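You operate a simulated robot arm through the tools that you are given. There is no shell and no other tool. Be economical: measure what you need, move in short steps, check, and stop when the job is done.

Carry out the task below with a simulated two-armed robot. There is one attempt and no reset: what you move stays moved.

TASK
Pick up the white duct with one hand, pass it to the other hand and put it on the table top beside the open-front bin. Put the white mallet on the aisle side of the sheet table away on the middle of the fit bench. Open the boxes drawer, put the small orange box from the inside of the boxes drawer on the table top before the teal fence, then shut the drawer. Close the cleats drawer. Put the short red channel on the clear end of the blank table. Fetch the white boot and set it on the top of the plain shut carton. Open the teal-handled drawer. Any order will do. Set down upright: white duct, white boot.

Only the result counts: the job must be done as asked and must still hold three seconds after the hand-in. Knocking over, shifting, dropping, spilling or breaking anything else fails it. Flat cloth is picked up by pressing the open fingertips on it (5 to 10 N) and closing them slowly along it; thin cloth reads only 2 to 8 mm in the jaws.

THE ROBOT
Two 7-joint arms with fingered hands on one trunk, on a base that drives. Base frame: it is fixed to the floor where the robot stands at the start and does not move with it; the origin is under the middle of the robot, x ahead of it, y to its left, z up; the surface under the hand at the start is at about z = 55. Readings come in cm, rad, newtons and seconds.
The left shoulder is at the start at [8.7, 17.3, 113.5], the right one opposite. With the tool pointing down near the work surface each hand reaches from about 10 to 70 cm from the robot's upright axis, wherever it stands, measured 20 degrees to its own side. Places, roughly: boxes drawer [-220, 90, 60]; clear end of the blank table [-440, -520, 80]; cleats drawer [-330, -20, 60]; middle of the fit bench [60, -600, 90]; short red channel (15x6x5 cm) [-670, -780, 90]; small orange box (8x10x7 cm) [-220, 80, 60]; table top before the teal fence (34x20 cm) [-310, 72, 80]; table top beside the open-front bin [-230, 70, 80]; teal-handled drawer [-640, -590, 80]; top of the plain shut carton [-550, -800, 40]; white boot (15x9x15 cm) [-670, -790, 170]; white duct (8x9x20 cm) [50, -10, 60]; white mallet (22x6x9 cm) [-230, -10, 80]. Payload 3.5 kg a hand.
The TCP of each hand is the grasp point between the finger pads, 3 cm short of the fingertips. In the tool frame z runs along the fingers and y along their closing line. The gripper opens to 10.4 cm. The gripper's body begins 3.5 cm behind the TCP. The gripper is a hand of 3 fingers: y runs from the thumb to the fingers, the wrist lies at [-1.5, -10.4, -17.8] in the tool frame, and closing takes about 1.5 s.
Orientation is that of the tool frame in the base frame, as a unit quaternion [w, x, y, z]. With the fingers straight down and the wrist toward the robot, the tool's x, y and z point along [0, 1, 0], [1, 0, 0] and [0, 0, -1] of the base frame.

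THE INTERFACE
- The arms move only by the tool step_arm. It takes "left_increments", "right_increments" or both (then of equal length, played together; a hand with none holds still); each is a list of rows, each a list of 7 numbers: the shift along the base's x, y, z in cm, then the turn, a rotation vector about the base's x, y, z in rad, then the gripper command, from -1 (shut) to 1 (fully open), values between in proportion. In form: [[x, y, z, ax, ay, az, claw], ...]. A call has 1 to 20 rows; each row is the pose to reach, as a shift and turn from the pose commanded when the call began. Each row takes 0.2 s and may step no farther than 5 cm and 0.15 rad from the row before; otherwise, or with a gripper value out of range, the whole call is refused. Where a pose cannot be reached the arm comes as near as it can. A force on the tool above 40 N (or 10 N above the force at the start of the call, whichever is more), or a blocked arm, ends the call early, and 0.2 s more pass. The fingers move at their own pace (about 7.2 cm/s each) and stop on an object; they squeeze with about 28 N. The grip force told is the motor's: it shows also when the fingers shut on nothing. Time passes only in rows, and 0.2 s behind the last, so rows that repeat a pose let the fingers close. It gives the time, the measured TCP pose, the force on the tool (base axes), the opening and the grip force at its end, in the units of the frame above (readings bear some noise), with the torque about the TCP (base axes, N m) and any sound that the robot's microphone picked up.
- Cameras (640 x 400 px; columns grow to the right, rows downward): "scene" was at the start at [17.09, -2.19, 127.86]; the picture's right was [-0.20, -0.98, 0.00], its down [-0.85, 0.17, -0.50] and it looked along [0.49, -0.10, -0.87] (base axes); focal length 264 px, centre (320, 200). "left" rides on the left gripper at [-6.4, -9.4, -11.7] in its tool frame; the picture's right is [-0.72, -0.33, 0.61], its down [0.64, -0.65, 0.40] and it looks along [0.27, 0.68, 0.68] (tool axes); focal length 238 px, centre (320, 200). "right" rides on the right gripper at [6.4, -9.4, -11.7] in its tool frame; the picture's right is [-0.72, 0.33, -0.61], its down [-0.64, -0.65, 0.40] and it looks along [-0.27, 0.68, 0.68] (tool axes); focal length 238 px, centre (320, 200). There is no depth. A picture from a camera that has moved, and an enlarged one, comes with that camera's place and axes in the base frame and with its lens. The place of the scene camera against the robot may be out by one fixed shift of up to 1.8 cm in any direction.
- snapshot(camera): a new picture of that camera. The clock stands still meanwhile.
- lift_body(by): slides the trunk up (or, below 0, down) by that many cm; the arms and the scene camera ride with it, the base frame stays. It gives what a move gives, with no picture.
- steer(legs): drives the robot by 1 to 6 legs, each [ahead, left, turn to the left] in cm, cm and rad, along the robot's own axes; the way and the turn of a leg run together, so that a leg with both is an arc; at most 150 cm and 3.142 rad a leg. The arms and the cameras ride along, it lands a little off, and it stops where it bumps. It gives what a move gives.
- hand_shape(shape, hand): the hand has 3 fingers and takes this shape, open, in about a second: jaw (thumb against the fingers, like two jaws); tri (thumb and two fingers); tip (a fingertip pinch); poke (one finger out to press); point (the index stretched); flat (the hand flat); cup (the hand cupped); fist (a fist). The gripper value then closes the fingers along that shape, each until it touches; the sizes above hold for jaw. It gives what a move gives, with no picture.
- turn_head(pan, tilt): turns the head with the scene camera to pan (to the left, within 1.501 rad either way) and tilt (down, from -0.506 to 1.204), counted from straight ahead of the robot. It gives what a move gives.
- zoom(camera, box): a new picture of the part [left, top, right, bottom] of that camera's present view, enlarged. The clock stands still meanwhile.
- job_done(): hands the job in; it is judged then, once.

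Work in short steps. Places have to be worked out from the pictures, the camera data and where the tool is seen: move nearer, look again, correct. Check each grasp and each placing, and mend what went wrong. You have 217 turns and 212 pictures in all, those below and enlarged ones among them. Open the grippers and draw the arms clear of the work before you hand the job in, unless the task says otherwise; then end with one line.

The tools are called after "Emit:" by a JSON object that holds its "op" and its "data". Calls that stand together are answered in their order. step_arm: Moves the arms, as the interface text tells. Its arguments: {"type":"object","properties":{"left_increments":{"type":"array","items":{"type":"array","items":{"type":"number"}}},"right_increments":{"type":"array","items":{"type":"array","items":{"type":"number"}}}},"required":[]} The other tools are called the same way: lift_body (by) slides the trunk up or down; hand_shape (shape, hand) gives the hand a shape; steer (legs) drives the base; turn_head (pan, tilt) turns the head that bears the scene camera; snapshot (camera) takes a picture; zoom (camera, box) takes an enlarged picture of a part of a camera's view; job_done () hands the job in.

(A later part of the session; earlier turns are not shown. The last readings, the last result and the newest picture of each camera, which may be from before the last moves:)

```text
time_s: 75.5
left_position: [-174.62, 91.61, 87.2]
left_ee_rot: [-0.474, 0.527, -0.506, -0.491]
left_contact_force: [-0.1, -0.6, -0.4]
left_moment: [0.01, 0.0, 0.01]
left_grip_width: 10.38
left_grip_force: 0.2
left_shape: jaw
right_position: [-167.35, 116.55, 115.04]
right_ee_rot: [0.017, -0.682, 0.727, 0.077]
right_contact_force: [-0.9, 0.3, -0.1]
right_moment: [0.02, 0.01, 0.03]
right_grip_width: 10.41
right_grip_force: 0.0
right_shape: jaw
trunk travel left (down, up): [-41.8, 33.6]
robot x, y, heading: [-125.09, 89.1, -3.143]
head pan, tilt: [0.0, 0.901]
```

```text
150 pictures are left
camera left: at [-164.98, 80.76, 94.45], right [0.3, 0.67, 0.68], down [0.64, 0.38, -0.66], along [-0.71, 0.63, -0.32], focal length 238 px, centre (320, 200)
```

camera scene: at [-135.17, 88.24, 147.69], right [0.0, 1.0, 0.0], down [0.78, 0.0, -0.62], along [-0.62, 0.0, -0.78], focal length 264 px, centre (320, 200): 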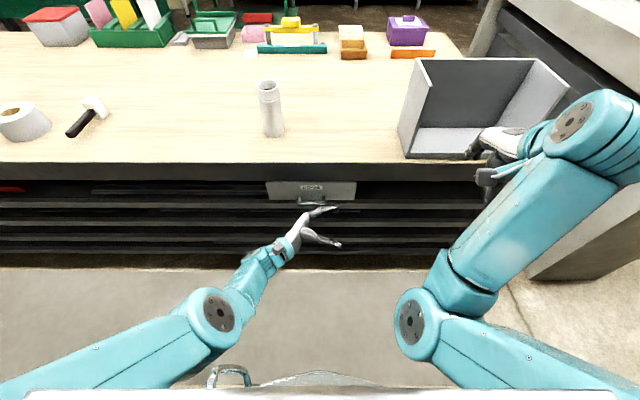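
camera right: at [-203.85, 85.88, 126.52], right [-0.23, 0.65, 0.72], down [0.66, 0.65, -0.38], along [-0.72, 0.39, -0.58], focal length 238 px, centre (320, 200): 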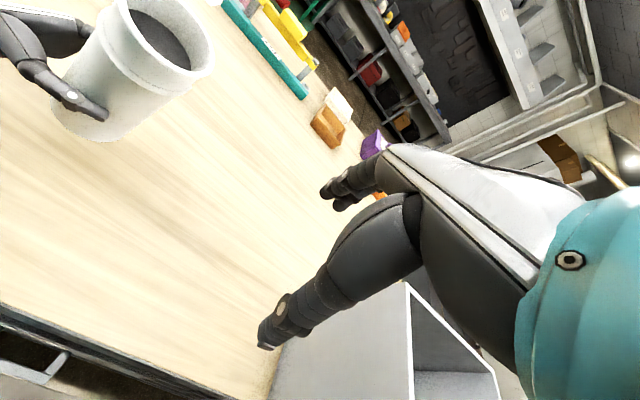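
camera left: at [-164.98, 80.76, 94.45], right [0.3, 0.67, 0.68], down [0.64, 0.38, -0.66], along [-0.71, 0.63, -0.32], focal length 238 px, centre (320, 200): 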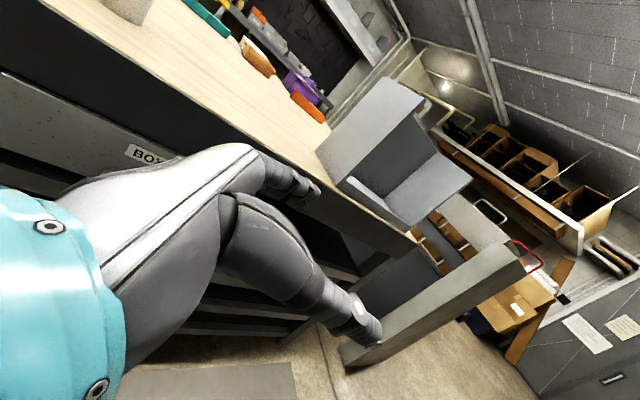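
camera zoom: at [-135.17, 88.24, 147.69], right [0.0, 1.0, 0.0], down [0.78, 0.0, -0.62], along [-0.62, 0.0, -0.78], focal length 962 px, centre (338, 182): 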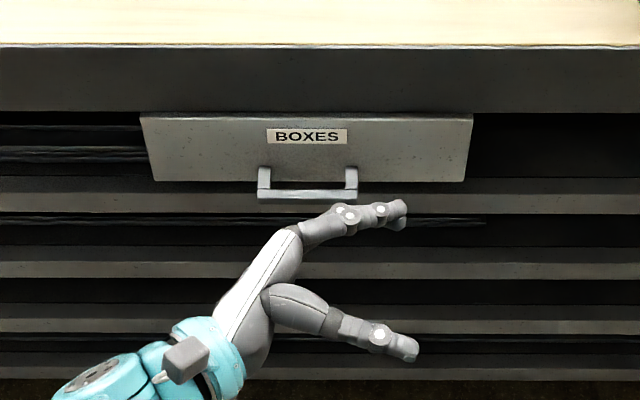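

Reset the left hand to fingers-down, away from the table, and strafe left so the drawer handle lies in front of the right hand.

Emit:
{"op": "step_arm", "data": {"left_increments": [[1, -1, 2, -0.125, 0, 0, 1], [2, -2, 4, -0.25, 0, 0, 1], [3, -4, 6, -0.376, -0.01, -0.01, 1], [4, -6, 8, -0.5, -0.01, -0.01, 1], [5, -8, 10, -0.627, -0.01, -0.01, 1], [6, -10, 12, -0.75, -0.01, -0.01, 1], [7, -12, 14, -0.878, -0.01, -0.02, 1], [8, -13, 16, -1.0, -0.01, -0.02, 1], [9, -14, 18, -1.129, -0.02, -0.02, 1], [9, -15, 19, -1.25, -0.02, -0.02, 1], [9, -16, 20, -1.38, -0.02, -0.03, 1], [9, -16, 21, -1.505, -0.02, -0.03, 1], [9, -16, 21, -1.505, -0.02, -0.03, 1]]}}

Emit:
{"op": "steer", "data": {"legs": [[0, 24, 0]]}}

Emit:
{"op": "lift_body", "data": {"by": -20}}

Emit:
{"op": "snapshot", "data": {"camera": "scene"}}

```text
time_s: 76.0
left_position: [-183.61, 86.19, 100.69]
left_ee_rot: [0.333, -0.527, 0.598, 0.504]
left_contact_force: [0.9, 0.7, 0.6]
left_moment: [0.04, 0.0, 0.0]
left_grip_width: 10.41
left_grip_force: 0.0
left_shape: jaw
right_position: [-167.38, 116.64, 115.13]
right_ee_rot: [0.016, -0.681, 0.728, 0.077]
right_contact_force: [-0.2, -0.6, 0.1]
right_moment: [-0.01, 0.0, -0.02]
right_grip_width: 10.38
right_grip_force: 0.0
right_shape: jaw
trunk travel left (down, up): [-41.8, 33.6]
robot x, y, heading: [-125.09, 89.05, -3.136]
head pan, tilt: [0.0, 0.901]
stopped in row 2 (left hand): the arm was blocked; the commanded pose is now the measured one
```

```text
time_s: 77.8
left_position: [-183.47, 62.06, 100.53]
left_ee_rot: [0.333, -0.528, 0.598, 0.503]
left_contact_force: [0.7, 0.3, -0.5]
left_moment: [0.03, -0.02, -0.02]
left_grip_width: 10.4
left_grip_force: 0.1
left_shape: jaw
right_position: [-167.23, 92.56, 115.13]
right_ee_rot: [0.017, -0.681, 0.728, 0.077]
right_contact_force: [-0.1, -0.4, -0.3]
right_moment: [0.03, 0.0, 0.0]
right_grip_width: 10.38
right_grip_force: 0.1
right_shape: jaw
trunk travel left (down, up): [-41.8, 33.6]
robot x, y, heading: [-125.12, 65.23, -3.138]
head pan, tilt: [0.0, 0.901]
```

```text
time_s: 80.0
left_position: [-183.49, 62.13, 80.79]
left_ee_rot: [0.333, -0.526, 0.599, 0.504]
left_contact_force: [-0.2, 0.0, 0.4]
left_moment: [0.01, 0.0, 0.02]
left_grip_width: 10.37
left_grip_force: 0.1
left_shape: jaw
right_position: [-168.62, 95.11, 92.65]
right_ee_rot: [0.067, -0.669, 0.736, 0.079]
right_contact_force: [0.1, -0.1, 0.4]
right_moment: [0.0, 0.01, 0.03]
right_grip_width: 10.39
right_grip_force: 0.0
right_shape: jaw
trunk travel left (down, up): [-21.8, 53.6]
robot x, y, heading: [-125.07, 65.45, -3.137]
head pan, tilt: [0.0, 0.901]
```

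```text
149 pictures are left
camera scene: at [-142.0, 64.25, 127.37], right [0.0, 1.0, 0.0], down [0.78, 0.0, -0.62], along [-0.62, 0.0, -0.78], focal length 264 px, centre (320, 200)
```

scene: 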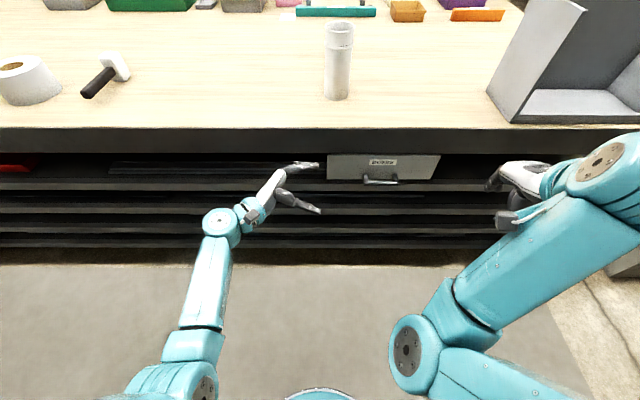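

Move the right hand to a forward-pointing pose (pitched ~70°) before the handle, and reset the left hand to fingers-down.

Emit:
{"op": "step_arm", "data": {"right_increments": [[-1, -1, -3, -0.012, 0.118, 0.021, 1], [-2, -2, -6, -0.025, 0.236, 0.041, 1], [-3, -3, -9, -0.037, 0.353, 0.062, 1], [-4, -4, -12, -0.05, 0.471, 0.083, 1], [-5, -5, -15, -0.062, 0.589, 0.104, 1], [-6, -6, -18, -0.074, 0.707, 0.124, 1], [-7, -7, -21, -0.087, 0.825, 0.145, 1], [-8, -8, -24, -0.1, 0.942, 0.166, 1], [-9, -9, -26, -0.112, 1.06, 0.186, 1], [-11, -9.1, -28, -0.124, 1.178, 0.207, 1], [-11, -9.1, -28, -0.124, 1.178, 0.207, 1]], "left_increments": [[2, -1, 1, -0.127, -0.026, 0.011, 1], [4, -2, 2, -0.254, -0.052, 0.022, 1], [6, -3, 3, -0.381, -0.078, 0.033, 1], [8, -4, 4, -0.509, -0.104, 0.044, 1], [10, -5, 5, -0.636, -0.13, 0.055, 1], [12, -6, 6, -0.763, -0.156, 0.066, 1], [14, -7, 7, -0.89, -0.182, 0.077, 1], [16, -8, 7, -1.018, -0.208, 0.088, 1], [18, -9, 7, -1.145, -0.234, 0.099, 1], [18, -10, 7, -1.272, -0.26, 0.11, 1], [18, -11, 7, -1.272, -0.26, 0.11, 1]]}}

Emit:
{"op": "snapshot", "data": {"camera": "scene"}}

Emit:
{"op": "snapshot", "data": {"camera": "right"}}

```text
time_s: 80.5
left_position: [-181.02, 60.96, 81.75]
left_ee_rot: [0.296, -0.564, 0.628, 0.447]
left_contact_force: [-0.4, 0.4, -0.2]
left_moment: [0.01, -0.01, 0.0]
left_grip_width: 10.36
left_grip_force: 0.1
left_shape: jaw
right_position: [-174.7, 93.84, 98.86]
right_ee_rot: [-0.086, -0.659, 0.717, 0.213]
right_contact_force: [0.4, -0.2, -1.0]
right_moment: [0.0, 0.0, 0.0]
right_grip_width: 10.38
right_grip_force: 0.0
right_shape: jaw
trunk travel left (down, up): [-21.8, 53.6]
robot x, y, heading: [-125.1, 64.54, -3.136]
head pan, tilt: [0.0, 0.901]
stopped in row 2 (right hand): the arm was blocked; the commanded pose is now the measured one
```

```text
148 pictures are left
camera scene: at [-142.07, 64.29, 127.35], right [0.0, 1.0, 0.0], down [0.78, 0.0, -0.62], along [-0.62, 0.0, -0.78], focal length 264 px, centre (320, 200)
```

scene: 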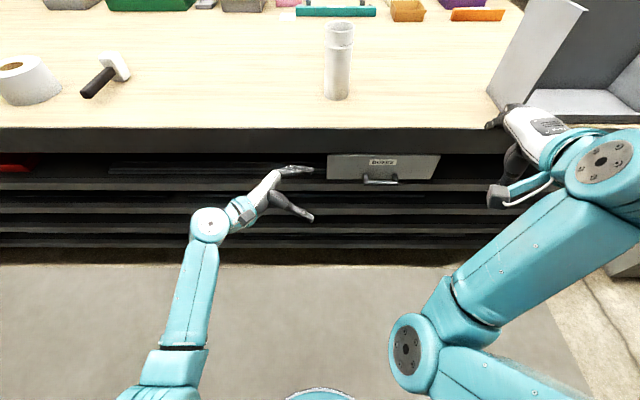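

```text
147 pictures are left
camera right: at [-162.29, 84.93, 104.48], right [0.04, 0.6, 0.8], down [0.51, 0.68, -0.53], along [-0.86, 0.42, -0.28], focal length 238 px, centre (320, 200)
```

right: 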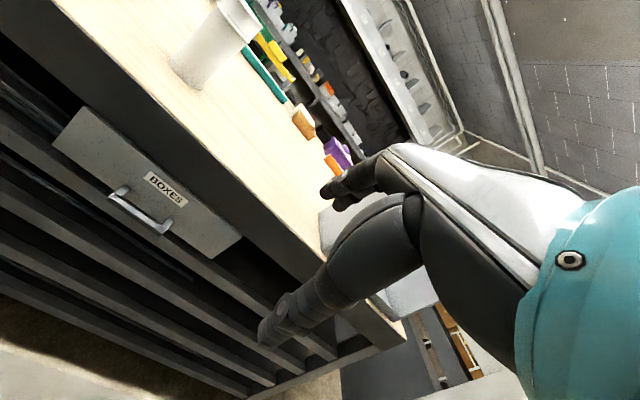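

The right arm was near a singular pose. Move it down first in plain translation, and continue the left reset.

Emit:
{"op": "step_arm", "data": {"right_increments": [[0, -1, -2, 0, 0, 0, 1], [0, -2, -4, 0, 0, 0, 1], [0, -3, -6, 0, 0, 0, 1], [0, -4, -8, 0, 0, 0, 1], [0, -5, -10, 0, 0, 0, 1], [0, -6, -12, 0, 0, 0, 1], [0, -6, -14, 0, 0, 0, 1]]}}

Emit:
{"op": "step_arm", "data": {"left_increments": [[2, -1, 1, -0.12, -0.02, 0.01, 1], [4, -2, 2, -0.24, -0.04, 0.02, 1], [6, -3, 3, -0.36, -0.06, 0.03, 1], [8, -4, 4, -0.48, -0.08, 0.04, 1], [10, -5, 5, -0.6, -0.1, 0.05, 1], [12, -6, 5, -0.72, -0.13, 0.06, 1], [14, -7, 5, -0.84, -0.16, 0.07, 1], [15, -8, 5, -0.96, -0.19, 0.08, 1], [15, -9, 5, -1.08, -0.21, 0.09, 1]]}}

Emit:
{"op": "snapshot", "data": {"camera": "scene"}}

```text
time_s: 81.2
left_position: [-180.94, 60.86, 81.89]
left_ee_rot: [0.297, -0.563, 0.628, 0.448]
left_contact_force: [0.3, -0.6, -1.0]
left_moment: [-0.02, -0.02, 0.02]
left_grip_width: 10.39
left_grip_force: 0.1
left_shape: jaw
right_position: [-177.28, 92.53, 102.47]
right_ee_rot: [-0.144, -0.629, 0.709, 0.284]
right_contact_force: [-0.5, 0.6, -0.7]
right_moment: [0.01, 0.01, 0.02]
right_grip_width: 10.39
right_grip_force: 0.1
right_shape: jaw
trunk travel left (down, up): [-21.8, 53.6]
robot x, y, heading: [-124.64, 65.03, -3.137]
head pan, tilt: [0.0, 0.901]
stopped in row 3 (right hand): the arm was blocked; the commanded pose is now the measured one
```

```text
time_s: 83.2
left_position: [-165.95, 51.97, 86.87]
left_ee_rot: [0.006, -0.703, 0.711, 0.014]
left_contact_force: [-0.3, 0.4, 0.5]
left_moment: [-0.01, 0.0, 0.01]
left_grip_width: 10.42
left_grip_force: 0.1
left_shape: jaw
right_position: [-177.27, 92.65, 102.35]
right_ee_rot: [-0.143, -0.631, 0.708, 0.283]
right_contact_force: [0.2, -0.2, -0.3]
right_moment: [-0.01, -0.01, 0.01]
right_grip_width: 10.38
right_grip_force: 0.1
right_shape: jaw
trunk travel left (down, up): [-21.8, 53.6]
robot x, y, heading: [-124.84, 65.05, -3.138]
head pan, tilt: [0.0, 0.901]
```

```text
146 pictures are left
camera scene: at [-142.04, 64.25, 127.35], right [0.0, 1.0, 0.0], down [0.78, 0.0, -0.62], along [-0.62, 0.0, -0.78], focal length 264 px, centre (320, 200)
```

scene: 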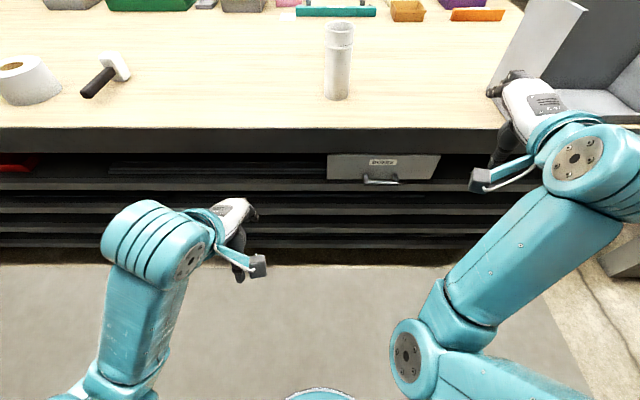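

Left is reset. Keep nudging the right arm out of its bad branch with small steps.

Emit:
{"op": "step_arm", "data": {"right_increments": [[-1, -0.5, 0, 0, -0.05, 0, 1], [-2, -1, 0, 0, -0.1, 0, 1], [-2, -1, -1, 0, -0.15, 0, 1], [-2, -1, -2, 0, -0.2, 0, 1], [-2, -1.5, -4, 0, -0.25, 0, 1], [-2, -2, -6, 0, -0.3, 0, 1]]}}

Emit:
{"op": "step_arm", "data": {"right_increments": [[0, -0.5, -0.5, 0, -0.05, 0, 1], [0, -1, -1, 0, -0.1, 0, 1], [0, -1, -2, 0, -0.15, 0, 1], [0, -1, -3, 0, -0.2, 0, 1], [0, -1.5, -4, 0, -0.25, 0, 1], [0, -2, -6, 0, -0.3, 0, 1]]}}

Emit:
{"op": "snapshot", "data": {"camera": "scene"}}

```text
time_s: 84.6
left_position: [-165.94, 51.94, 86.99]
left_ee_rot: [0.007, -0.703, 0.711, 0.016]
left_contact_force: [-0.4, -0.7, -0.8]
left_moment: [-0.02, -0.02, 0.01]
left_grip_width: 10.38
left_grip_force: 0.0
left_shape: jaw
right_position: [-179.33, 90.41, 96.23]
right_ee_rot: [-0.037, -0.666, 0.722, 0.183]
right_contact_force: [0.9, -0.6, -0.2]
right_moment: [-0.04, -0.01, -0.01]
right_grip_width: 10.39
right_grip_force: 0.1
right_shape: jaw
trunk travel left (down, up): [-21.8, 53.6]
robot x, y, heading: [-125.25, 65.28, -3.136]
head pan, tilt: [0.0, 0.901]
```

```text
time_s: 86.0
left_position: [-166.03, 51.89, 86.96]
left_ee_rot: [0.007, -0.703, 0.711, 0.016]
left_contact_force: [0.0, 0.3, 0.3]
left_moment: [-0.02, 0.02, 0.0]
left_grip_width: 10.41
left_grip_force: 0.0
left_shape: jaw
right_position: [-179.25, 88.27, 90.29]
right_ee_rot: [0.07, -0.686, 0.72, 0.08]
right_contact_force: [0.3, 0.2, -0.3]
right_moment: [0.0, 0.0, 0.01]
right_grip_width: 10.4
right_grip_force: 0.0
right_shape: jaw
trunk travel left (down, up): [-21.8, 53.6]
robot x, y, heading: [-124.99, 65.16, -3.135]
head pan, tilt: [0.0, 0.901]
```

```text
145 pictures are left
camera scene: at [-142.04, 64.25, 127.36], right [0.0, 1.0, 0.0], down [0.78, 0.0, -0.62], along [-0.62, 0.0, -0.78], focal length 264 px, centre (320, 200)
```

scene: 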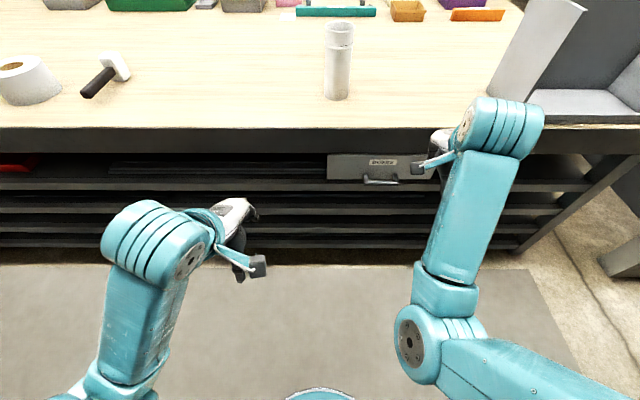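

Now pitch the right hand toward the handle and lower it.

Emit:
{"op": "step_arm", "data": {"right_increments": [[0.5, -0.5, -2, -0.017, 0.131, 0.019, 1], [0.5, -1, -5, -0.035, 0.263, 0.038, 1], [0.5, -1.5, -8, -0.052, 0.394, 0.057, 1], [0.5, -2, -11, -0.07, 0.525, 0.076, 1], [0.5, -2.5, -14, -0.087, 0.657, 0.094, 1], [0.5, -3, -17, -0.105, 0.788, 0.113, 1], [0.5, -3.3, -20, -0.122, 0.92, 0.132, 1], [0.5, -3.3, -23, -0.14, 1.05, 0.151, 1], [0.5, -3.3, -26, -0.157, 1.182, 0.17, 1], [0.5, -3.3, -26, -0.157, 1.182, 0.17, 1]]}}

Emit:
{"op": "snapshot", "data": {"camera": "scene"}}

Emit:
{"op": "snapshot", "data": {"camera": "right"}}

```text
time_s: 86.8
left_position: [-165.88, 52.05, 86.87]
left_ee_rot: [0.007, -0.704, 0.71, 0.015]
left_contact_force: [-0.1, 0.2, -0.9]
left_moment: [0.0, 0.03, 0.0]
left_grip_width: 10.39
left_grip_force: 0.1
left_shape: jaw
right_position: [-182.95, 88.26, 89.27]
right_ee_rot: [-0.139, -0.657, 0.693, 0.264]
right_contact_force: [0.7, -0.1, 0.6]
right_moment: [-0.01, 0.01, -0.01]
right_grip_width: 10.4
right_grip_force: 0.2
right_shape: jaw
trunk travel left (down, up): [-21.8, 53.6]
robot x, y, heading: [-125.02, 64.89, -3.139]
head pan, tilt: [0.0, 0.901]
stopped in row 4 (right hand): the arm was blocked; the commanded pose is now the measured one
```

```text
144 pictures are left
camera scene: at [-142.04, 64.25, 127.36], right [0.0, 1.0, 0.0], down [0.78, 0.0, -0.62], along [-0.62, 0.0, -0.78], focal length 264 px, centre (320, 200)
```

scene: 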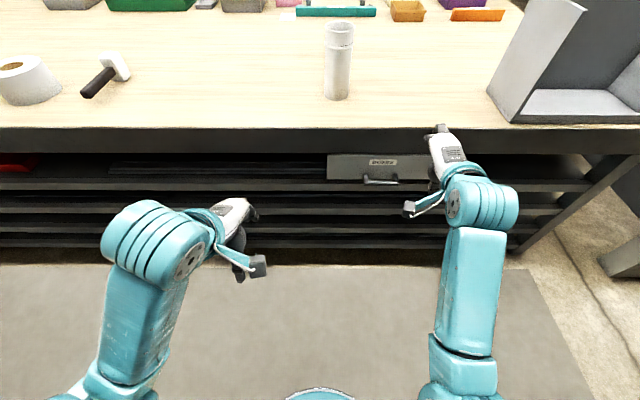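

```text
143 pictures are left
camera right: at [-169.44, 79.88, 92.8], right [0.13, 0.6, 0.79], down [0.39, 0.7, -0.59], along [-0.91, 0.39, -0.14], focal length 238 px, centre (320, 200)
```

right: 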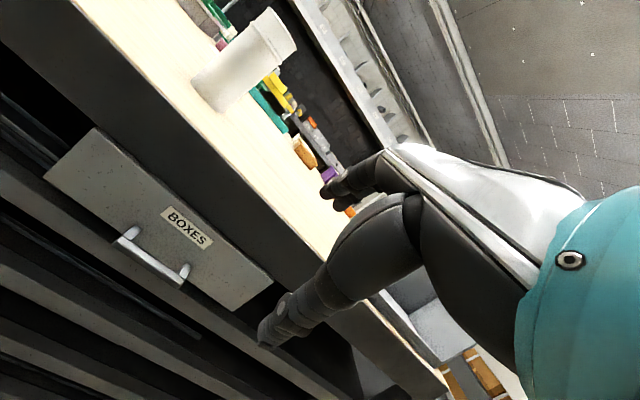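

Use slower steps for the rest.

Emit:
{"op": "step_arm", "data": {"right_increments": [[0.5, -0.3, -1.5, -0.012, 0.062, 0.015, 1], [1, -0.6, -3, -0.024, 0.124, 0.029, 1], [1.5, -0.9, -5, -0.036, 0.186, 0.044, 1], [2, -1.2, -7, -0.048, 0.248, 0.058, 1], [2.5, -1.5, -9, -0.06, 0.31, 0.073, 1], [3, -1.8, -11, -0.071, 0.373, 0.087, 1], [3, -2.1, -13, -0.083, 0.435, 0.102, 1], [3, -2.4, -15, -0.095, 0.497, 0.116, 1], [3, -2.8, -17, -0.107, 0.559, 0.13, 1], [3, -2.8, -19, -0.119, 0.621, 0.145, 1], [3, -2.8, -21, -0.119, 0.621, 0.145, 1], [3, -2.8, -23, -0.119, 0.621, 0.145, 1], [3, -2.8, -25, -0.119, 0.621, 0.145, 1]]}}

Emit:
{"op": "snapshot", "data": {"camera": "scene"}}

Emit:
{"op": "snapshot", "data": {"camera": "right"}}

```text
time_s: 89.6
left_position: [-166.03, 51.86, 86.79]
left_ee_rot: [0.007, -0.704, 0.71, 0.016]
left_contact_force: [0.6, 1.1, 0.8]
left_moment: [0.0, 0.01, 0.03]
left_grip_width: 10.36
left_grip_force: 0.1
left_shape: jaw
right_position: [-180.11, 85.32, 64.3]
right_ee_rot: [0.402, 0.583, -0.582, -0.399]
right_contact_force: [0.2, 0.7, -0.4]
right_moment: [-0.04, 0.01, -0.03]
right_grip_width: 10.38
right_grip_force: 0.0
right_shape: jaw
trunk travel left (down, up): [-21.8, 53.6]
robot x, y, heading: [-124.86, 65.16, -3.139]
head pan, tilt: [0.0, 0.901]
```

```text
142 pictures are left
camera scene: at [-142.06, 64.24, 127.35], right [0.0, 1.0, 0.0], down [0.78, 0.0, -0.62], along [-0.62, 0.0, -0.78], focal length 264 px, centre (320, 200)
```

scene: 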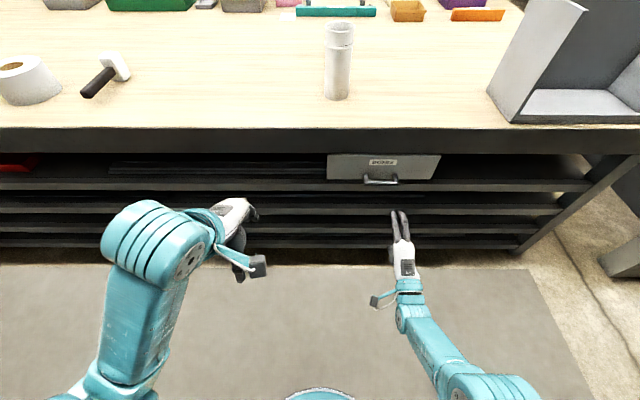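

```text
141 pictures are left
camera right: at [-165.8, 78.97, 59.75], right [0.45, 0.72, 0.52], down [-0.15, 0.64, -0.76], along [-0.88, 0.27, 0.39], focal length 238 px, centre (320, 200)
```

right: 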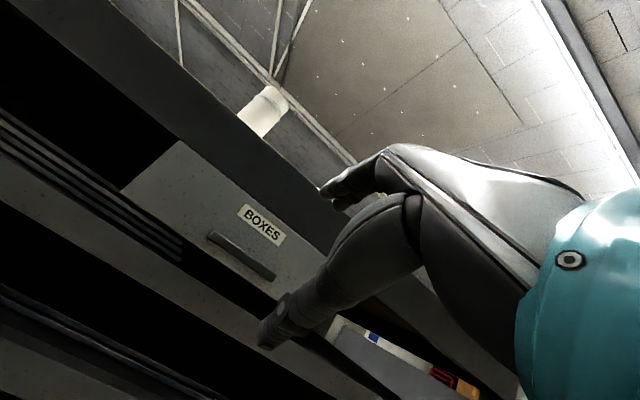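

Handle bar is near (-200, 85, 61). Half-close, lower to z=61, and drive 12 cm closer.

Emit:
{"op": "step_arm", "data": {"right_increments": [[0, 0, -1.5, 0, 0, 0, 0], [0, -0.4, -3.2, 0, 0, 0, 0], [0, -0.4, -3.2, 0, 0, 0, 0], [0, -0.4, -3.2, 0, 0, 0, 0]]}}

Emit:
{"op": "steer", "data": {"legs": [[12, 0, 0]]}}

Emit:
{"op": "snapshot", "data": {"camera": "right"}}

Emit:
{"op": "zoom", "data": {"camera": "scene", "box": [260, 140, 480, 280]}}

```text
time_s: 90.6
left_position: [-165.88, 51.87, 86.88]
left_ee_rot: [0.007, -0.704, 0.71, 0.016]
left_contact_force: [0.1, 1.1, -0.4]
left_moment: [0.01, -0.03, -0.02]
left_grip_width: 10.38
left_grip_force: 0.1
left_shape: jaw
right_position: [-179.17, 84.95, 62.6]
right_ee_rot: [0.401, 0.583, -0.583, -0.399]
right_contact_force: [-0.7, -0.1, 0.2]
right_moment: [0.02, -0.02, 0.0]
right_grip_width: 5.24
right_grip_force: 0.0
right_shape: jaw
right hand out of reach, approached as far as the arm can: row 1, 2, 3, 4
trunk travel left (down, up): [-21.8, 53.6]
robot x, y, heading: [-124.83, 65.44, -3.14]
head pan, tilt: [0.0, 0.901]
```

```text
time_s: 91.9
left_position: [-177.93, 51.91, 86.89]
left_ee_rot: [0.007, -0.703, 0.711, 0.016]
left_contact_force: [0.1, 0.4, -0.8]
left_moment: [-0.02, 0.01, -0.01]
left_grip_width: 10.38
left_grip_force: 0.0
left_shape: jaw
right_position: [-191.15, 84.97, 62.72]
right_ee_rot: [0.401, 0.584, -0.583, -0.398]
right_contact_force: [-0.2, -0.1, 0.6]
right_moment: [-0.01, -0.02, -0.02]
right_grip_width: 5.24
right_grip_force: 0.2
right_shape: jaw
trunk travel left (down, up): [-21.8, 53.6]
robot x, y, heading: [-136.84, 65.12, -3.138]
head pan, tilt: [0.0, 0.901]
```

```text
140 pictures are left
camera right: at [-176.9, 78.67, 58.16], right [0.45, 0.72, 0.52], down [-0.14, 0.64, -0.76], along [-0.88, 0.27, 0.39], focal length 238 px, centre (320, 200)
```

right: 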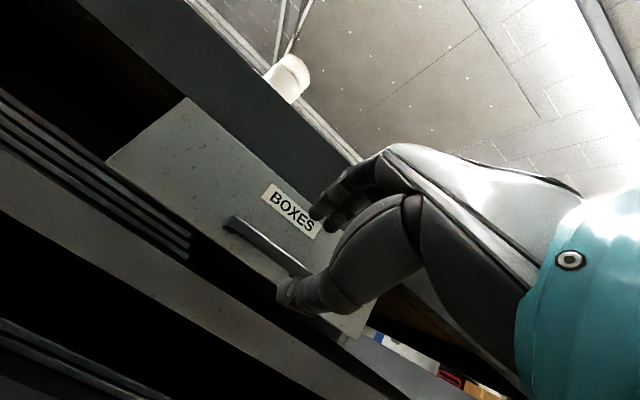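

```text
2.86 times, centred on (370, 210) of scene
camera zoom: at [-154.06, 64.18, 127.34], right [0.0, 1.0, 0.0], down [0.78, 0.0, -0.62], along [-0.62, 0.0, -0.78], focal length 756 px, centre (177, 171)
```

zoom: 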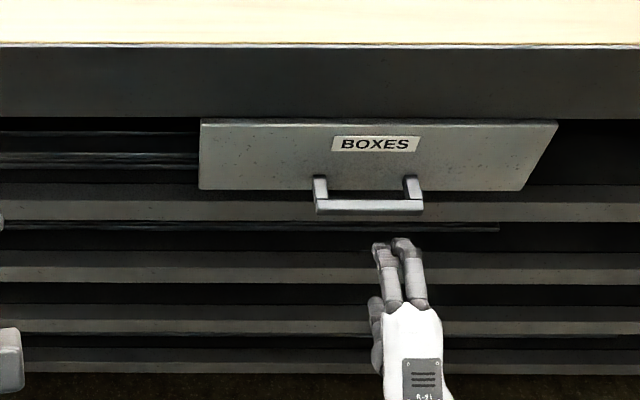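

Bar at z≈61.2, y≈84.5. Lower the trunk 1.4 cm and drive 7.5 cm to straddle the bar.

Emit:
{"op": "lift_body", "data": {"by": -1.4}}

Emit:
{"op": "steer", "data": {"legs": [[7.5, 0, 0]]}}

Emit:
{"op": "snapshot", "data": {"camera": "right"}}

Emit:
{"op": "zoom", "data": {"camera": "scene", "box": [260, 140, 480, 280]}}

```text
time_s: 92.5
left_position: [-177.86, 51.71, 85.43]
left_ee_rot: [0.006, -0.703, 0.711, 0.016]
left_contact_force: [0.1, 0.1, 0.7]
left_moment: [0.01, 0.03, 0.0]
left_grip_width: 10.4
left_grip_force: 0.1
left_shape: jaw
right_position: [-191.11, 85.03, 61.34]
right_ee_rot: [-0.401, -0.583, 0.583, 0.399]
right_contact_force: [0.7, -0.3, -0.5]
right_moment: [-0.01, -0.02, 0.0]
right_grip_width: 5.25
right_grip_force: 0.0
right_shape: jaw
trunk travel left (down, up): [-20.4, 55.0]
robot x, y, heading: [-136.63, 64.85, -3.136]
head pan, tilt: [0.0, 0.901]
```

```text
time_s: 93.5
left_position: [-185.45, 51.78, 85.45]
left_ee_rot: [0.007, -0.704, 0.71, 0.015]
left_contact_force: [-0.6, -0.9, -0.3]
left_moment: [0.02, -0.04, 0.01]
left_grip_width: 10.35
left_grip_force: 0.1
left_shape: jaw
right_position: [-198.75, 84.98, 61.16]
right_ee_rot: [0.402, 0.584, -0.582, -0.399]
right_contact_force: [-0.7, 0.2, -1.3]
right_moment: [0.02, -0.01, -0.01]
right_grip_width: 5.24
right_grip_force: 0.0
right_shape: jaw
trunk travel left (down, up): [-20.4, 55.0]
robot x, y, heading: [-144.16, 65.3, -3.136]
head pan, tilt: [0.0, 0.901]
```

```text
138 pictures are left
camera right: at [-184.41, 78.63, 56.75], right [0.45, 0.72, 0.52], down [-0.14, 0.64, -0.76], along [-0.88, 0.27, 0.39], focal length 238 px, centre (320, 200)
```

right: 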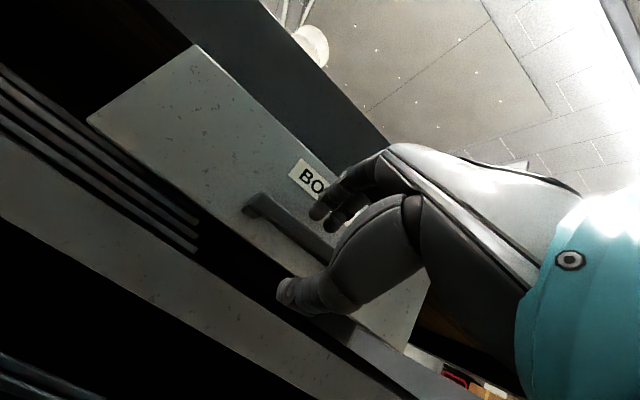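

```text
2.86 times, centred on (370, 210) of scene
camera zoom: at [-162.27, 64.14, 125.9], right [0.0, 1.0, 0.0], down [0.78, 0.0, -0.62], along [-0.62, 0.0, -0.78], focal length 756 px, centre (177, 171)
```

zoom: 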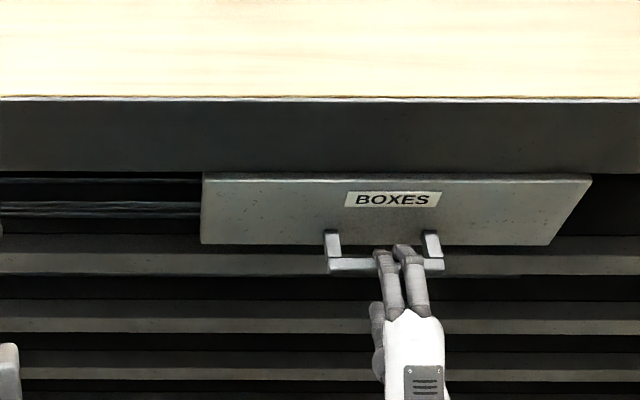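

Fingers lie over the bar. Advance 1.5 cm and close.

Emit:
{"op": "steer", "data": {"legs": [[1.5, 0, 0]]}}

Emit:
{"op": "step_arm", "data": {"right_increments": [[0, 0, 0, 0, 0, 0, -1], [0, 0, 0, 0, 0, 0, -1], [0, 0, 0, 0, 0, 0, -1], [0, 0, 0, 0, 0, 0, -1], [0, 0, 0, 0, 0, 0, -1], [0, 0, 0, 0, 0, 0, -1]]}}

Emit:
{"op": "snapshot", "data": {"camera": "right"}}

```text
time_s: 94.3
left_position: [-187.0, 51.84, 85.51]
left_ee_rot: [0.007, -0.704, 0.71, 0.015]
left_contact_force: [-0.1, 0.1, -0.4]
left_moment: [-0.02, 0.0, 0.01]
left_grip_width: 10.4
left_grip_force: 0.2
left_shape: jaw
right_position: [-200.16, 85.04, 61.14]
right_ee_rot: [0.401, 0.583, -0.583, -0.399]
right_contact_force: [-1.2, 0.1, -0.4]
right_moment: [0.01, -0.02, 0.01]
right_grip_width: 5.25
right_grip_force: 0.0
right_shape: jaw
trunk travel left (down, up): [-20.4, 55.0]
robot x, y, heading: [-146.02, 64.84, -3.142]
head pan, tilt: [0.0, 0.901]
```

```text
time_s: 95.7
left_position: [-186.91, 51.82, 85.4]
left_ee_rot: [0.007, -0.704, 0.71, 0.015]
left_contact_force: [-0.2, -0.3, 0.0]
left_moment: [-0.01, -0.01, 0.0]
left_grip_width: 10.39
left_grip_force: 0.0
left_shape: jaw
right_position: [-200.08, 84.9, 61.15]
right_ee_rot: [0.402, 0.584, -0.582, -0.398]
right_contact_force: [-1.7, -0.1, -1.3]
right_moment: [0.01, -0.01, -0.01]
right_grip_width: 1.13
right_grip_force: 28.4
right_shape: jaw
trunk travel left (down, up): [-20.4, 55.0]
robot x, y, heading: [-145.99, 64.97, -3.136]
head pan, tilt: [0.0, 0.901]
```

```text
136 pictures are left
camera right: at [-185.88, 78.63, 56.76], right [0.45, 0.72, 0.52], down [-0.14, 0.64, -0.76], along [-0.88, 0.27, 0.39], focal length 238 px, centre (320, 200)
```

right: 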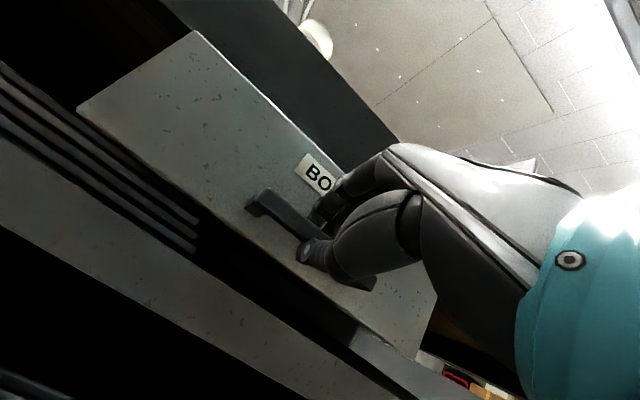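

Grip on the bar (1.1 cm, 28 N). Pull the drawer open by driving back 28 cm.

Emit:
{"op": "steer", "data": {"legs": [[-28, 0, 0]]}}

Emit:
{"op": "snapshot", "data": {"camera": "scene"}}

Emit:
{"op": "snapshot", "data": {"camera": "left"}}

```text
time_s: 97.7
left_position: [-159.12, 51.81, 85.39]
left_ee_rot: [0.007, -0.704, 0.71, 0.016]
left_contact_force: [0.6, -0.4, 0.0]
left_moment: [0.0, -0.01, -0.01]
left_grip_width: 10.42
left_grip_force: 0.1
left_shape: jaw
right_position: [-172.26, 85.03, 61.2]
right_ee_rot: [0.402, 0.584, -0.582, -0.398]
right_contact_force: [-5.7, -6.1, -3.1]
right_moment: [0.09, -0.01, 0.1]
right_grip_width: 1.11
right_grip_force: 28.0
right_shape: jaw
trunk travel left (down, up): [-20.4, 55.0]
robot x, y, heading: [-117.56, 65.13, -3.136]
head pan, tilt: [0.0, 0.901]
```

```text
135 pictures are left
camera scene: at [-135.89, 64.23, 125.9], right [0.0, 1.0, 0.0], down [0.78, 0.0, -0.62], along [-0.62, 0.0, -0.78], focal length 264 px, centre (320, 200)
```

scene: 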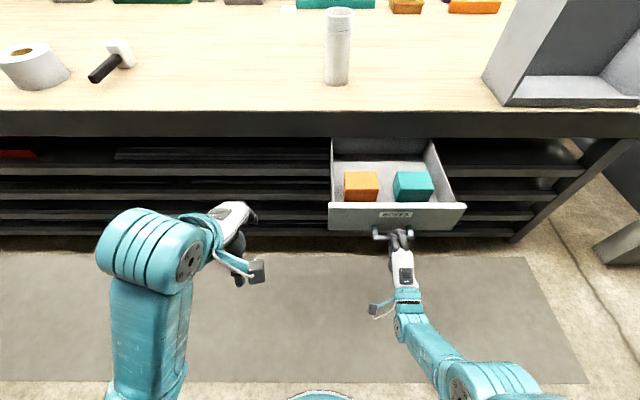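

```text
134 pictures are left
camera left: at [-149.58, 57.84, 97.21], right [0.33, 0.74, -0.59], down [0.64, -0.63, -0.43], along [-0.69, -0.24, -0.68], focal length 238 px, centre (320, 200)
```

left: 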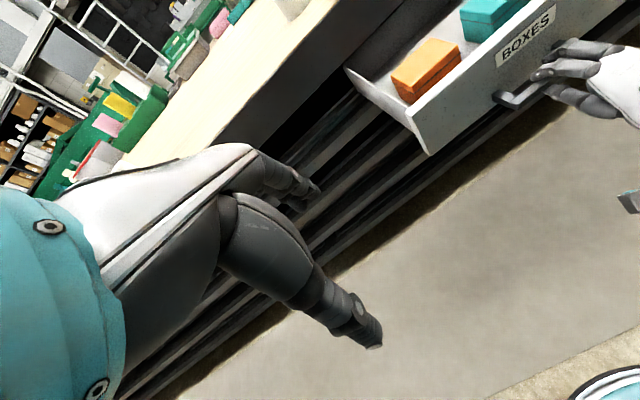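

Drawer is open with the orange box at about (-190, 77). Release the handle, back off, and strafe right so the left hand can pick the box while the right hand stays beside the drawer.

Emit:
{"op": "step_arm", "data": {"right_increments": [[0, 0, 0, 0, 0, 0, 0], [0, 0, 0, 0, 0, 0, 0], [0, 0, 0, 0, 0, 0, 0.1], [0, 0, 0, 0, 0, 0, 0.1]]}}

Emit:
{"op": "steer", "data": {"legs": [[-8, 0, 0], [0, -30, 0], [22, 0, 0]]}}

Emit:
{"op": "snapshot", "data": {"camera": "scene"}}

Emit:
{"op": "snapshot", "data": {"camera": "left"}}

```text
time_s: 98.7
left_position: [-159.12, 51.81, 85.45]
left_ee_rot: [0.007, -0.704, 0.711, 0.015]
left_contact_force: [-0.1, 0.3, 0.5]
left_moment: [-0.01, 0.01, 0.0]
left_grip_width: 10.38
left_grip_force: 0.1
left_shape: jaw
right_position: [-172.35, 84.98, 61.29]
right_ee_rot: [0.402, 0.585, -0.582, -0.398]
right_contact_force: [1.3, -0.1, -0.6]
right_moment: [-0.02, 0.01, 0.0]
right_grip_width: 5.7
right_grip_force: 0.0
right_shape: jaw
trunk travel left (down, up): [-20.4, 55.0]
robot x, y, heading: [-118.22, 65.4, -3.137]
head pan, tilt: [0.0, 0.901]
```

```text
time_s: 102.6
left_position: [-172.96, 82.07, 85.4]
left_ee_rot: [0.007, -0.702, 0.712, 0.016]
left_contact_force: [-0.1, 0.2, 0.6]
left_moment: [-0.02, -0.03, 0.0]
left_grip_width: 10.42
left_grip_force: 0.0
left_shape: jaw
right_position: [-186.25, 115.29, 61.18]
right_ee_rot: [-0.401, -0.583, 0.583, 0.399]
right_contact_force: [0.5, 0.2, -0.3]
right_moment: [0.01, 0.03, -0.01]
right_grip_width: 5.68
right_grip_force: 0.0
right_shape: jaw
trunk travel left (down, up): [-20.4, 55.0]
robot x, y, heading: [-131.57, 95.22, -3.139]
head pan, tilt: [0.0, 0.901]
```

```text
133 pictures are left
camera scene: at [-149.81, 94.44, 125.9], right [0.0, 1.0, 0.0], down [0.78, 0.0, -0.62], along [-0.62, 0.0, -0.78], focal length 264 px, centre (320, 200)
```

scene: 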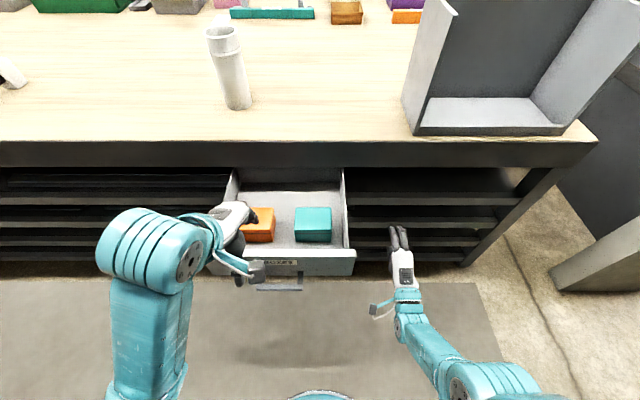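

```text
132 pictures are left
camera left: at [-163.52, 88.08, 97.21], right [0.33, 0.73, -0.59], down [0.64, -0.64, -0.43], along [-0.69, -0.24, -0.68], focal length 238 px, centre (320, 200)
```

left: 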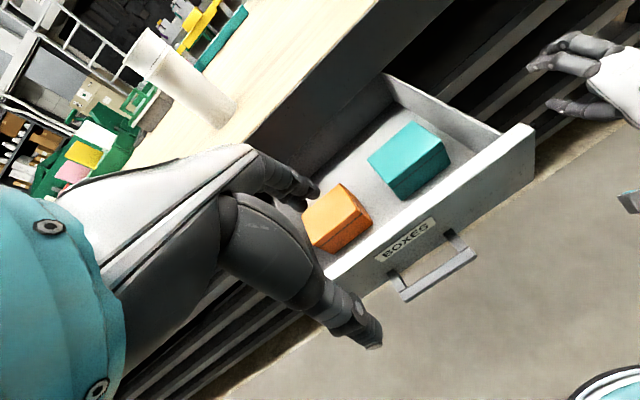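

Zoom to judge the box orientation and its dimensions.

Emit:
{"op": "zoom", "data": {"camera": "scene", "box": [200, 160, 370, 280]}}

Emit:
{"op": "zoom", "data": {"camera": "left", "box": [260, 80, 540, 310]}}

```text
3.33 times, centred on (285, 220) of scene
camera zoom: at [-149.81, 94.44, 125.9], right [0.0, 1.0, 0.0], down [0.78, 0.0, -0.62], along [-0.62, 0.0, -0.78], focal length 882 px, centre (437, 133)
```

zoom: 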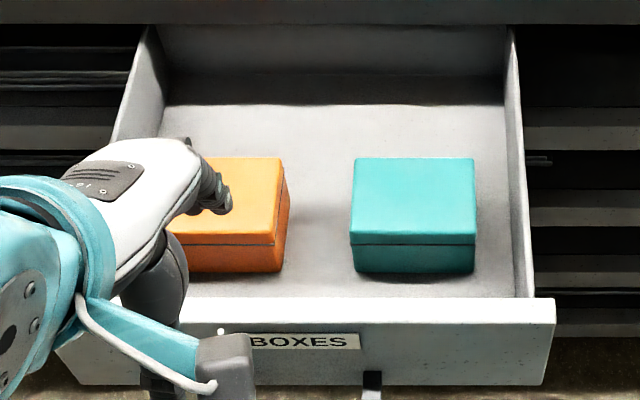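

```text
1.74 times, centred on (400, 195) of left
camera zoom: at [-163.52, 88.08, 97.21], right [0.33, 0.73, -0.59], down [0.64, -0.64, -0.43], along [-0.69, -0.24, -0.68], focal length 414 px, centre (181, 209)
```

zoom: 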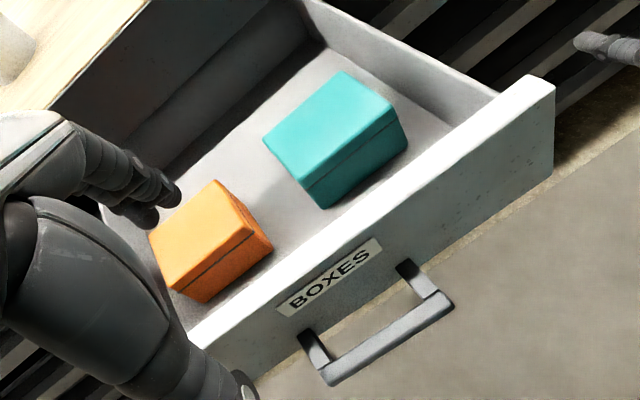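

The box is about 8 cm along x. Move the left hand above it at z≈75 and check.

Emit:
{"op": "step_arm", "data": {"left_increments": [[-4, -1, 0, 0, 0, 0, 1], [-8, -2, 0, 0, 0, 0, 1], [-12, -3, 0, 0, 0, 0, 1], [-15, -4, 0, 0, 0, 0, 1], [-17.5, -4.3, -1, 0, 0, 0, 1], [-17.5, -4.3, -4, 0, 0, 0, 1], [-17.5, -4.3, -8, 0, 0, 0, 1], [-17.5, -4.3, -11, 0, 0, 0, 1], [-17.5, -4.3, -11, 0, 0, 0, 1]]}}

Emit:
{"op": "snapshot", "data": {"camera": "left"}}

Emit:
{"op": "snapshot", "data": {"camera": "scene"}}

```text
time_s: 104.6
left_position: [-190.58, 77.81, 74.51]
left_ee_rot: [0.008, -0.703, 0.711, 0.016]
left_contact_force: [0.0, -0.1, -0.2]
left_moment: [-0.01, 0.02, 0.01]
left_grip_width: 10.4
left_grip_force: 0.1
left_shape: jaw
right_position: [-186.06, 115.22, 61.12]
right_ee_rot: [0.401, 0.583, -0.583, -0.399]
right_contact_force: [-0.4, 1.2, -0.1]
right_moment: [0.0, 0.01, 0.0]
right_grip_width: 5.66
right_grip_force: 0.1
right_shape: jaw
trunk travel left (down, up): [-20.4, 55.0]
robot x, y, heading: [-131.89, 94.9, -3.14]
head pan, tilt: [0.0, 0.901]
```

```text
129 pictures are left
camera left: at [-181.01, 83.82, 86.22], right [0.33, 0.73, -0.59], down [0.64, -0.64, -0.43], along [-0.7, -0.24, -0.68], focal length 238 px, centre (320, 200)
```

left: 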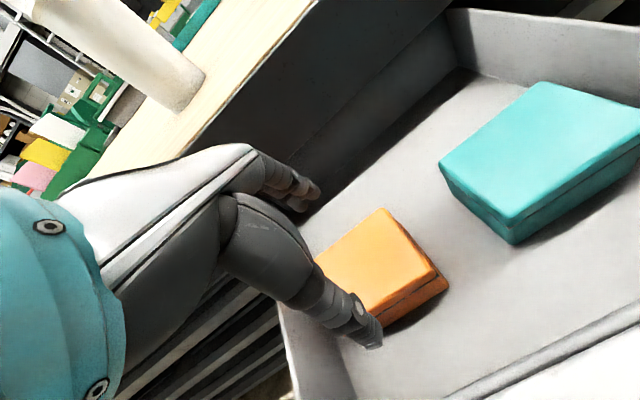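

```text
128 pictures are left
camera scene: at [-149.76, 94.44, 125.91], right [0.0, 1.0, 0.0], down [0.78, 0.0, -0.62], along [-0.62, 0.0, -0.78], focal length 264 px, centre (320, 200)
```

scene: 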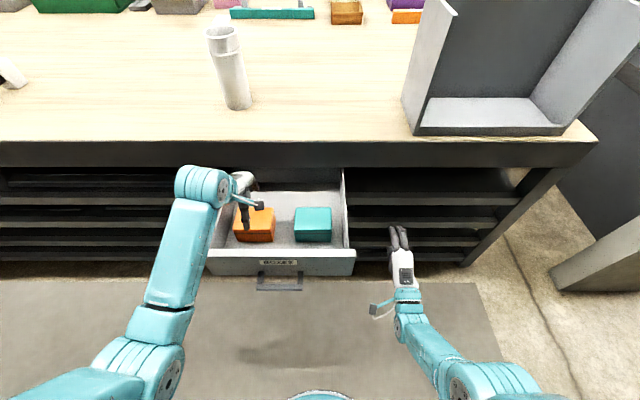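

Box x-extent -195…-187 (8 cm), centre (-191, 78). Descend around it.

Emit:
{"op": "step_arm", "data": {"left_increments": [[-0.4, 0, -2, 0, 0, 0, 1], [-0.4, 0, -5, 0, 0, 0, 1], [-0.4, 0, -8, 0, 0, 0, 1], [-0.4, 0, -10.3, 0, 0, 0, 1], [-0.4, 0, -10.3, 0, 0, 0, 1]]}}

Emit:
{"op": "snapshot", "data": {"camera": "left"}}

```text
time_s: 105.8
left_position: [-191.01, 77.86, 64.58]
left_ee_rot: [0.004, -0.703, 0.711, 0.019]
left_contact_force: [0.1, -0.2, 21.1]
left_moment: [0.12, -0.27, 0.07]
left_grip_width: 10.4
left_grip_force: 0.1
left_shape: jaw
right_position: [-186.18, 115.26, 61.46]
right_ee_rot: [0.402, 0.583, -0.583, -0.399]
right_contact_force: [0.1, 0.3, -0.1]
right_moment: [0.02, 0.0, 0.02]
right_grip_width: 5.66
right_grip_force: 0.0
right_shape: jaw
trunk travel left (down, up): [-20.4, 55.0]
robot x, y, heading: [-131.99, 95.2, -3.144]
head pan, tilt: [0.0, 0.901]
```

```text
127 pictures are left
camera left: at [-181.44, 83.82, 76.3], right [0.32, 0.74, -0.6], down [0.64, -0.63, -0.44], along [-0.7, -0.24, -0.67], focal length 238 px, centre (320, 200)
```

left: 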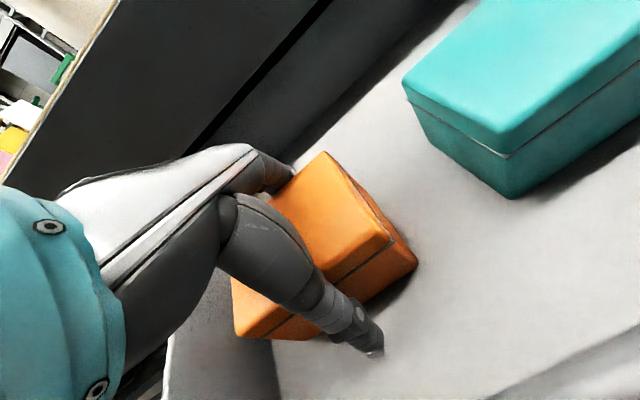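

Contact (21 N) – ease up 0.6 cm, then close and lift.

Emit:
{"op": "step_arm", "data": {"left_increments": [[0, 0, 0.9, 0, 0, 0, 1], [0, 0, 0.9, 0, 0, 0, -1], [0, 0, 0.9, 0, 0, 0, -1], [0, 0, 0.9, 0, 0, 0, -1], [0, 0, 0.9, 0, 0, 0, -1], [0, 0, 0.9, 0, 0, 0, -1], [0, 0, 0.9, 0, 0, 0, -1], [0, 0, 0.9, 0, 0, 0, -1], [0, 0, 3, 0, 0, 0, -1], [0, 0, 6, 0, 0, 0, -1]]}}

Emit:
{"op": "snapshot", "data": {"camera": "left"}}

```text
time_s: 108.0
left_position: [-190.92, 77.79, 70.32]
left_ee_rot: [0.007, -0.703, 0.711, 0.015]
left_contact_force: [-0.1, 0.6, -2.0]
left_moment: [0.01, 0.0, 0.02]
left_grip_width: 7.07
left_grip_force: 27.9
left_shape: jaw
right_position: [-186.15, 115.36, 61.25]
right_ee_rot: [0.401, 0.583, -0.583, -0.399]
right_contact_force: [0.2, -0.1, 0.1]
right_moment: [-0.03, -0.03, 0.0]
right_grip_width: 5.69
right_grip_force: 0.2
right_shape: jaw
trunk travel left (down, up): [-20.4, 55.0]
robot x, y, heading: [-132.42, 95.08, -3.141]
head pan, tilt: [0.0, 0.901]
```

```text
126 pictures are left
camera left: at [-181.43, 83.81, 82.05], right [0.33, 0.73, -0.59], down [0.64, -0.64, -0.43], along [-0.69, -0.24, -0.68], focal length 238 px, centre (320, 200)
```

left: 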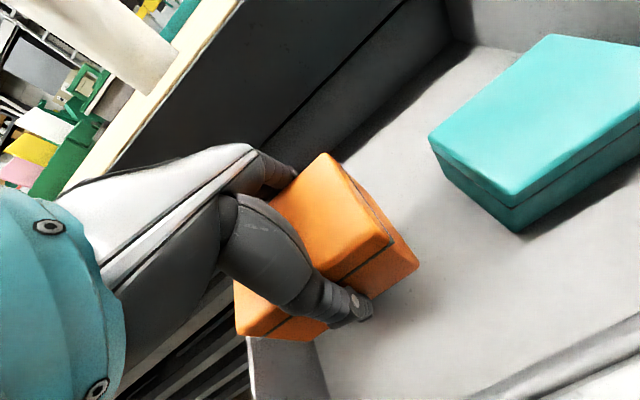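

Box held. Raise it, retreat, and position the right hand with closed fingers before the drawer front, off to the side of the handle.

Emit:
{"op": "step_arm", "data": {"left_increments": [[0, 0, 4, 0, 0, 0, -1], [1, 0, 8, 0, 0, 0, -1], [3, 0, 12, 0, 0, 0, -1], [6, 0, 16, 0, 0, 0, -1], [9, 0, 19, 0, 0, 0, -1], [10, 0, 22, 0, 0, 0, -1]], "right_increments": [[0, 0, 0, 0, 0, 0, -1], [0, 0, 0, 0, 0, 0, -1], [0, 0, 0, 0, 0, 0, -1], [0, 0, 0, 0, 0, 0, -1], [0, 0, 0, 0, 0, 0, -1], [0, 0, 0, 0, 0, 0, -1]]}}

Emit:
{"op": "steer", "data": {"legs": [[-24, 0, 0], [0, 20, 0]]}}

Emit:
{"op": "snapshot", "data": {"camera": "scene"}}

```text
time_s: 109.4
left_position: [-181.31, 77.09, 90.9]
left_ee_rot: [0.001, -0.706, 0.708, 0.008]
left_contact_force: [-0.9, -1.0, -1.8]
left_moment: [0.05, 0.02, -0.02]
left_grip_width: 7.05
left_grip_force: 27.6
left_shape: jaw
left hand out of reach, approached as far as the arm can: row 6
right_position: [-186.15, 115.34, 61.31]
right_ee_rot: [-0.4, -0.583, 0.583, 0.4]
right_contact_force: [0.0, 0.3, 0.1]
right_moment: [-0.03, 0.0, -0.01]
right_grip_width: 0.0
right_grip_force: 27.7
right_shape: jaw
trunk travel left (down, up): [-20.4, 55.0]
robot x, y, heading: [-132.12, 94.93, -3.14]
head pan, tilt: [0.0, 0.901]
```

```text
time_s: 112.4
left_position: [-157.48, 57.39, 91.17]
left_ee_rot: [-0.001, -0.705, 0.709, 0.012]
left_contact_force: [0.8, -0.1, -1.2]
left_moment: [0.05, 0.0, 0.03]
left_grip_width: 7.04
left_grip_force: 27.8
left_shape: jaw
right_position: [-162.15, 95.51, 61.12]
right_ee_rot: [-0.401, -0.582, 0.583, 0.4]
right_contact_force: [-0.1, -0.2, -0.2]
right_moment: [0.04, 0.01, 0.02]
right_grip_width: 0.0
right_grip_force: 28.3
right_shape: jaw
trunk travel left (down, up): [-20.4, 55.0]
robot x, y, heading: [-107.84, 75.21, 3.141]
head pan, tilt: [0.0, 0.901]
```

```text
125 pictures are left
camera scene: at [-125.77, 74.48, 125.91], right [0.0, 1.0, 0.0], down [0.78, 0.0, -0.62], along [-0.62, 0.0, -0.78], focal length 264 px, centre (320, 200)
```

scene: 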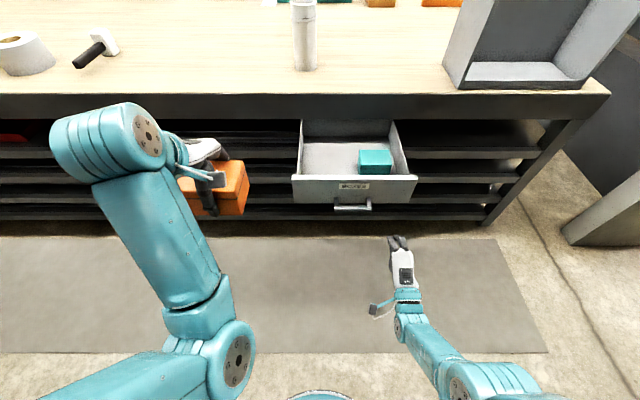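

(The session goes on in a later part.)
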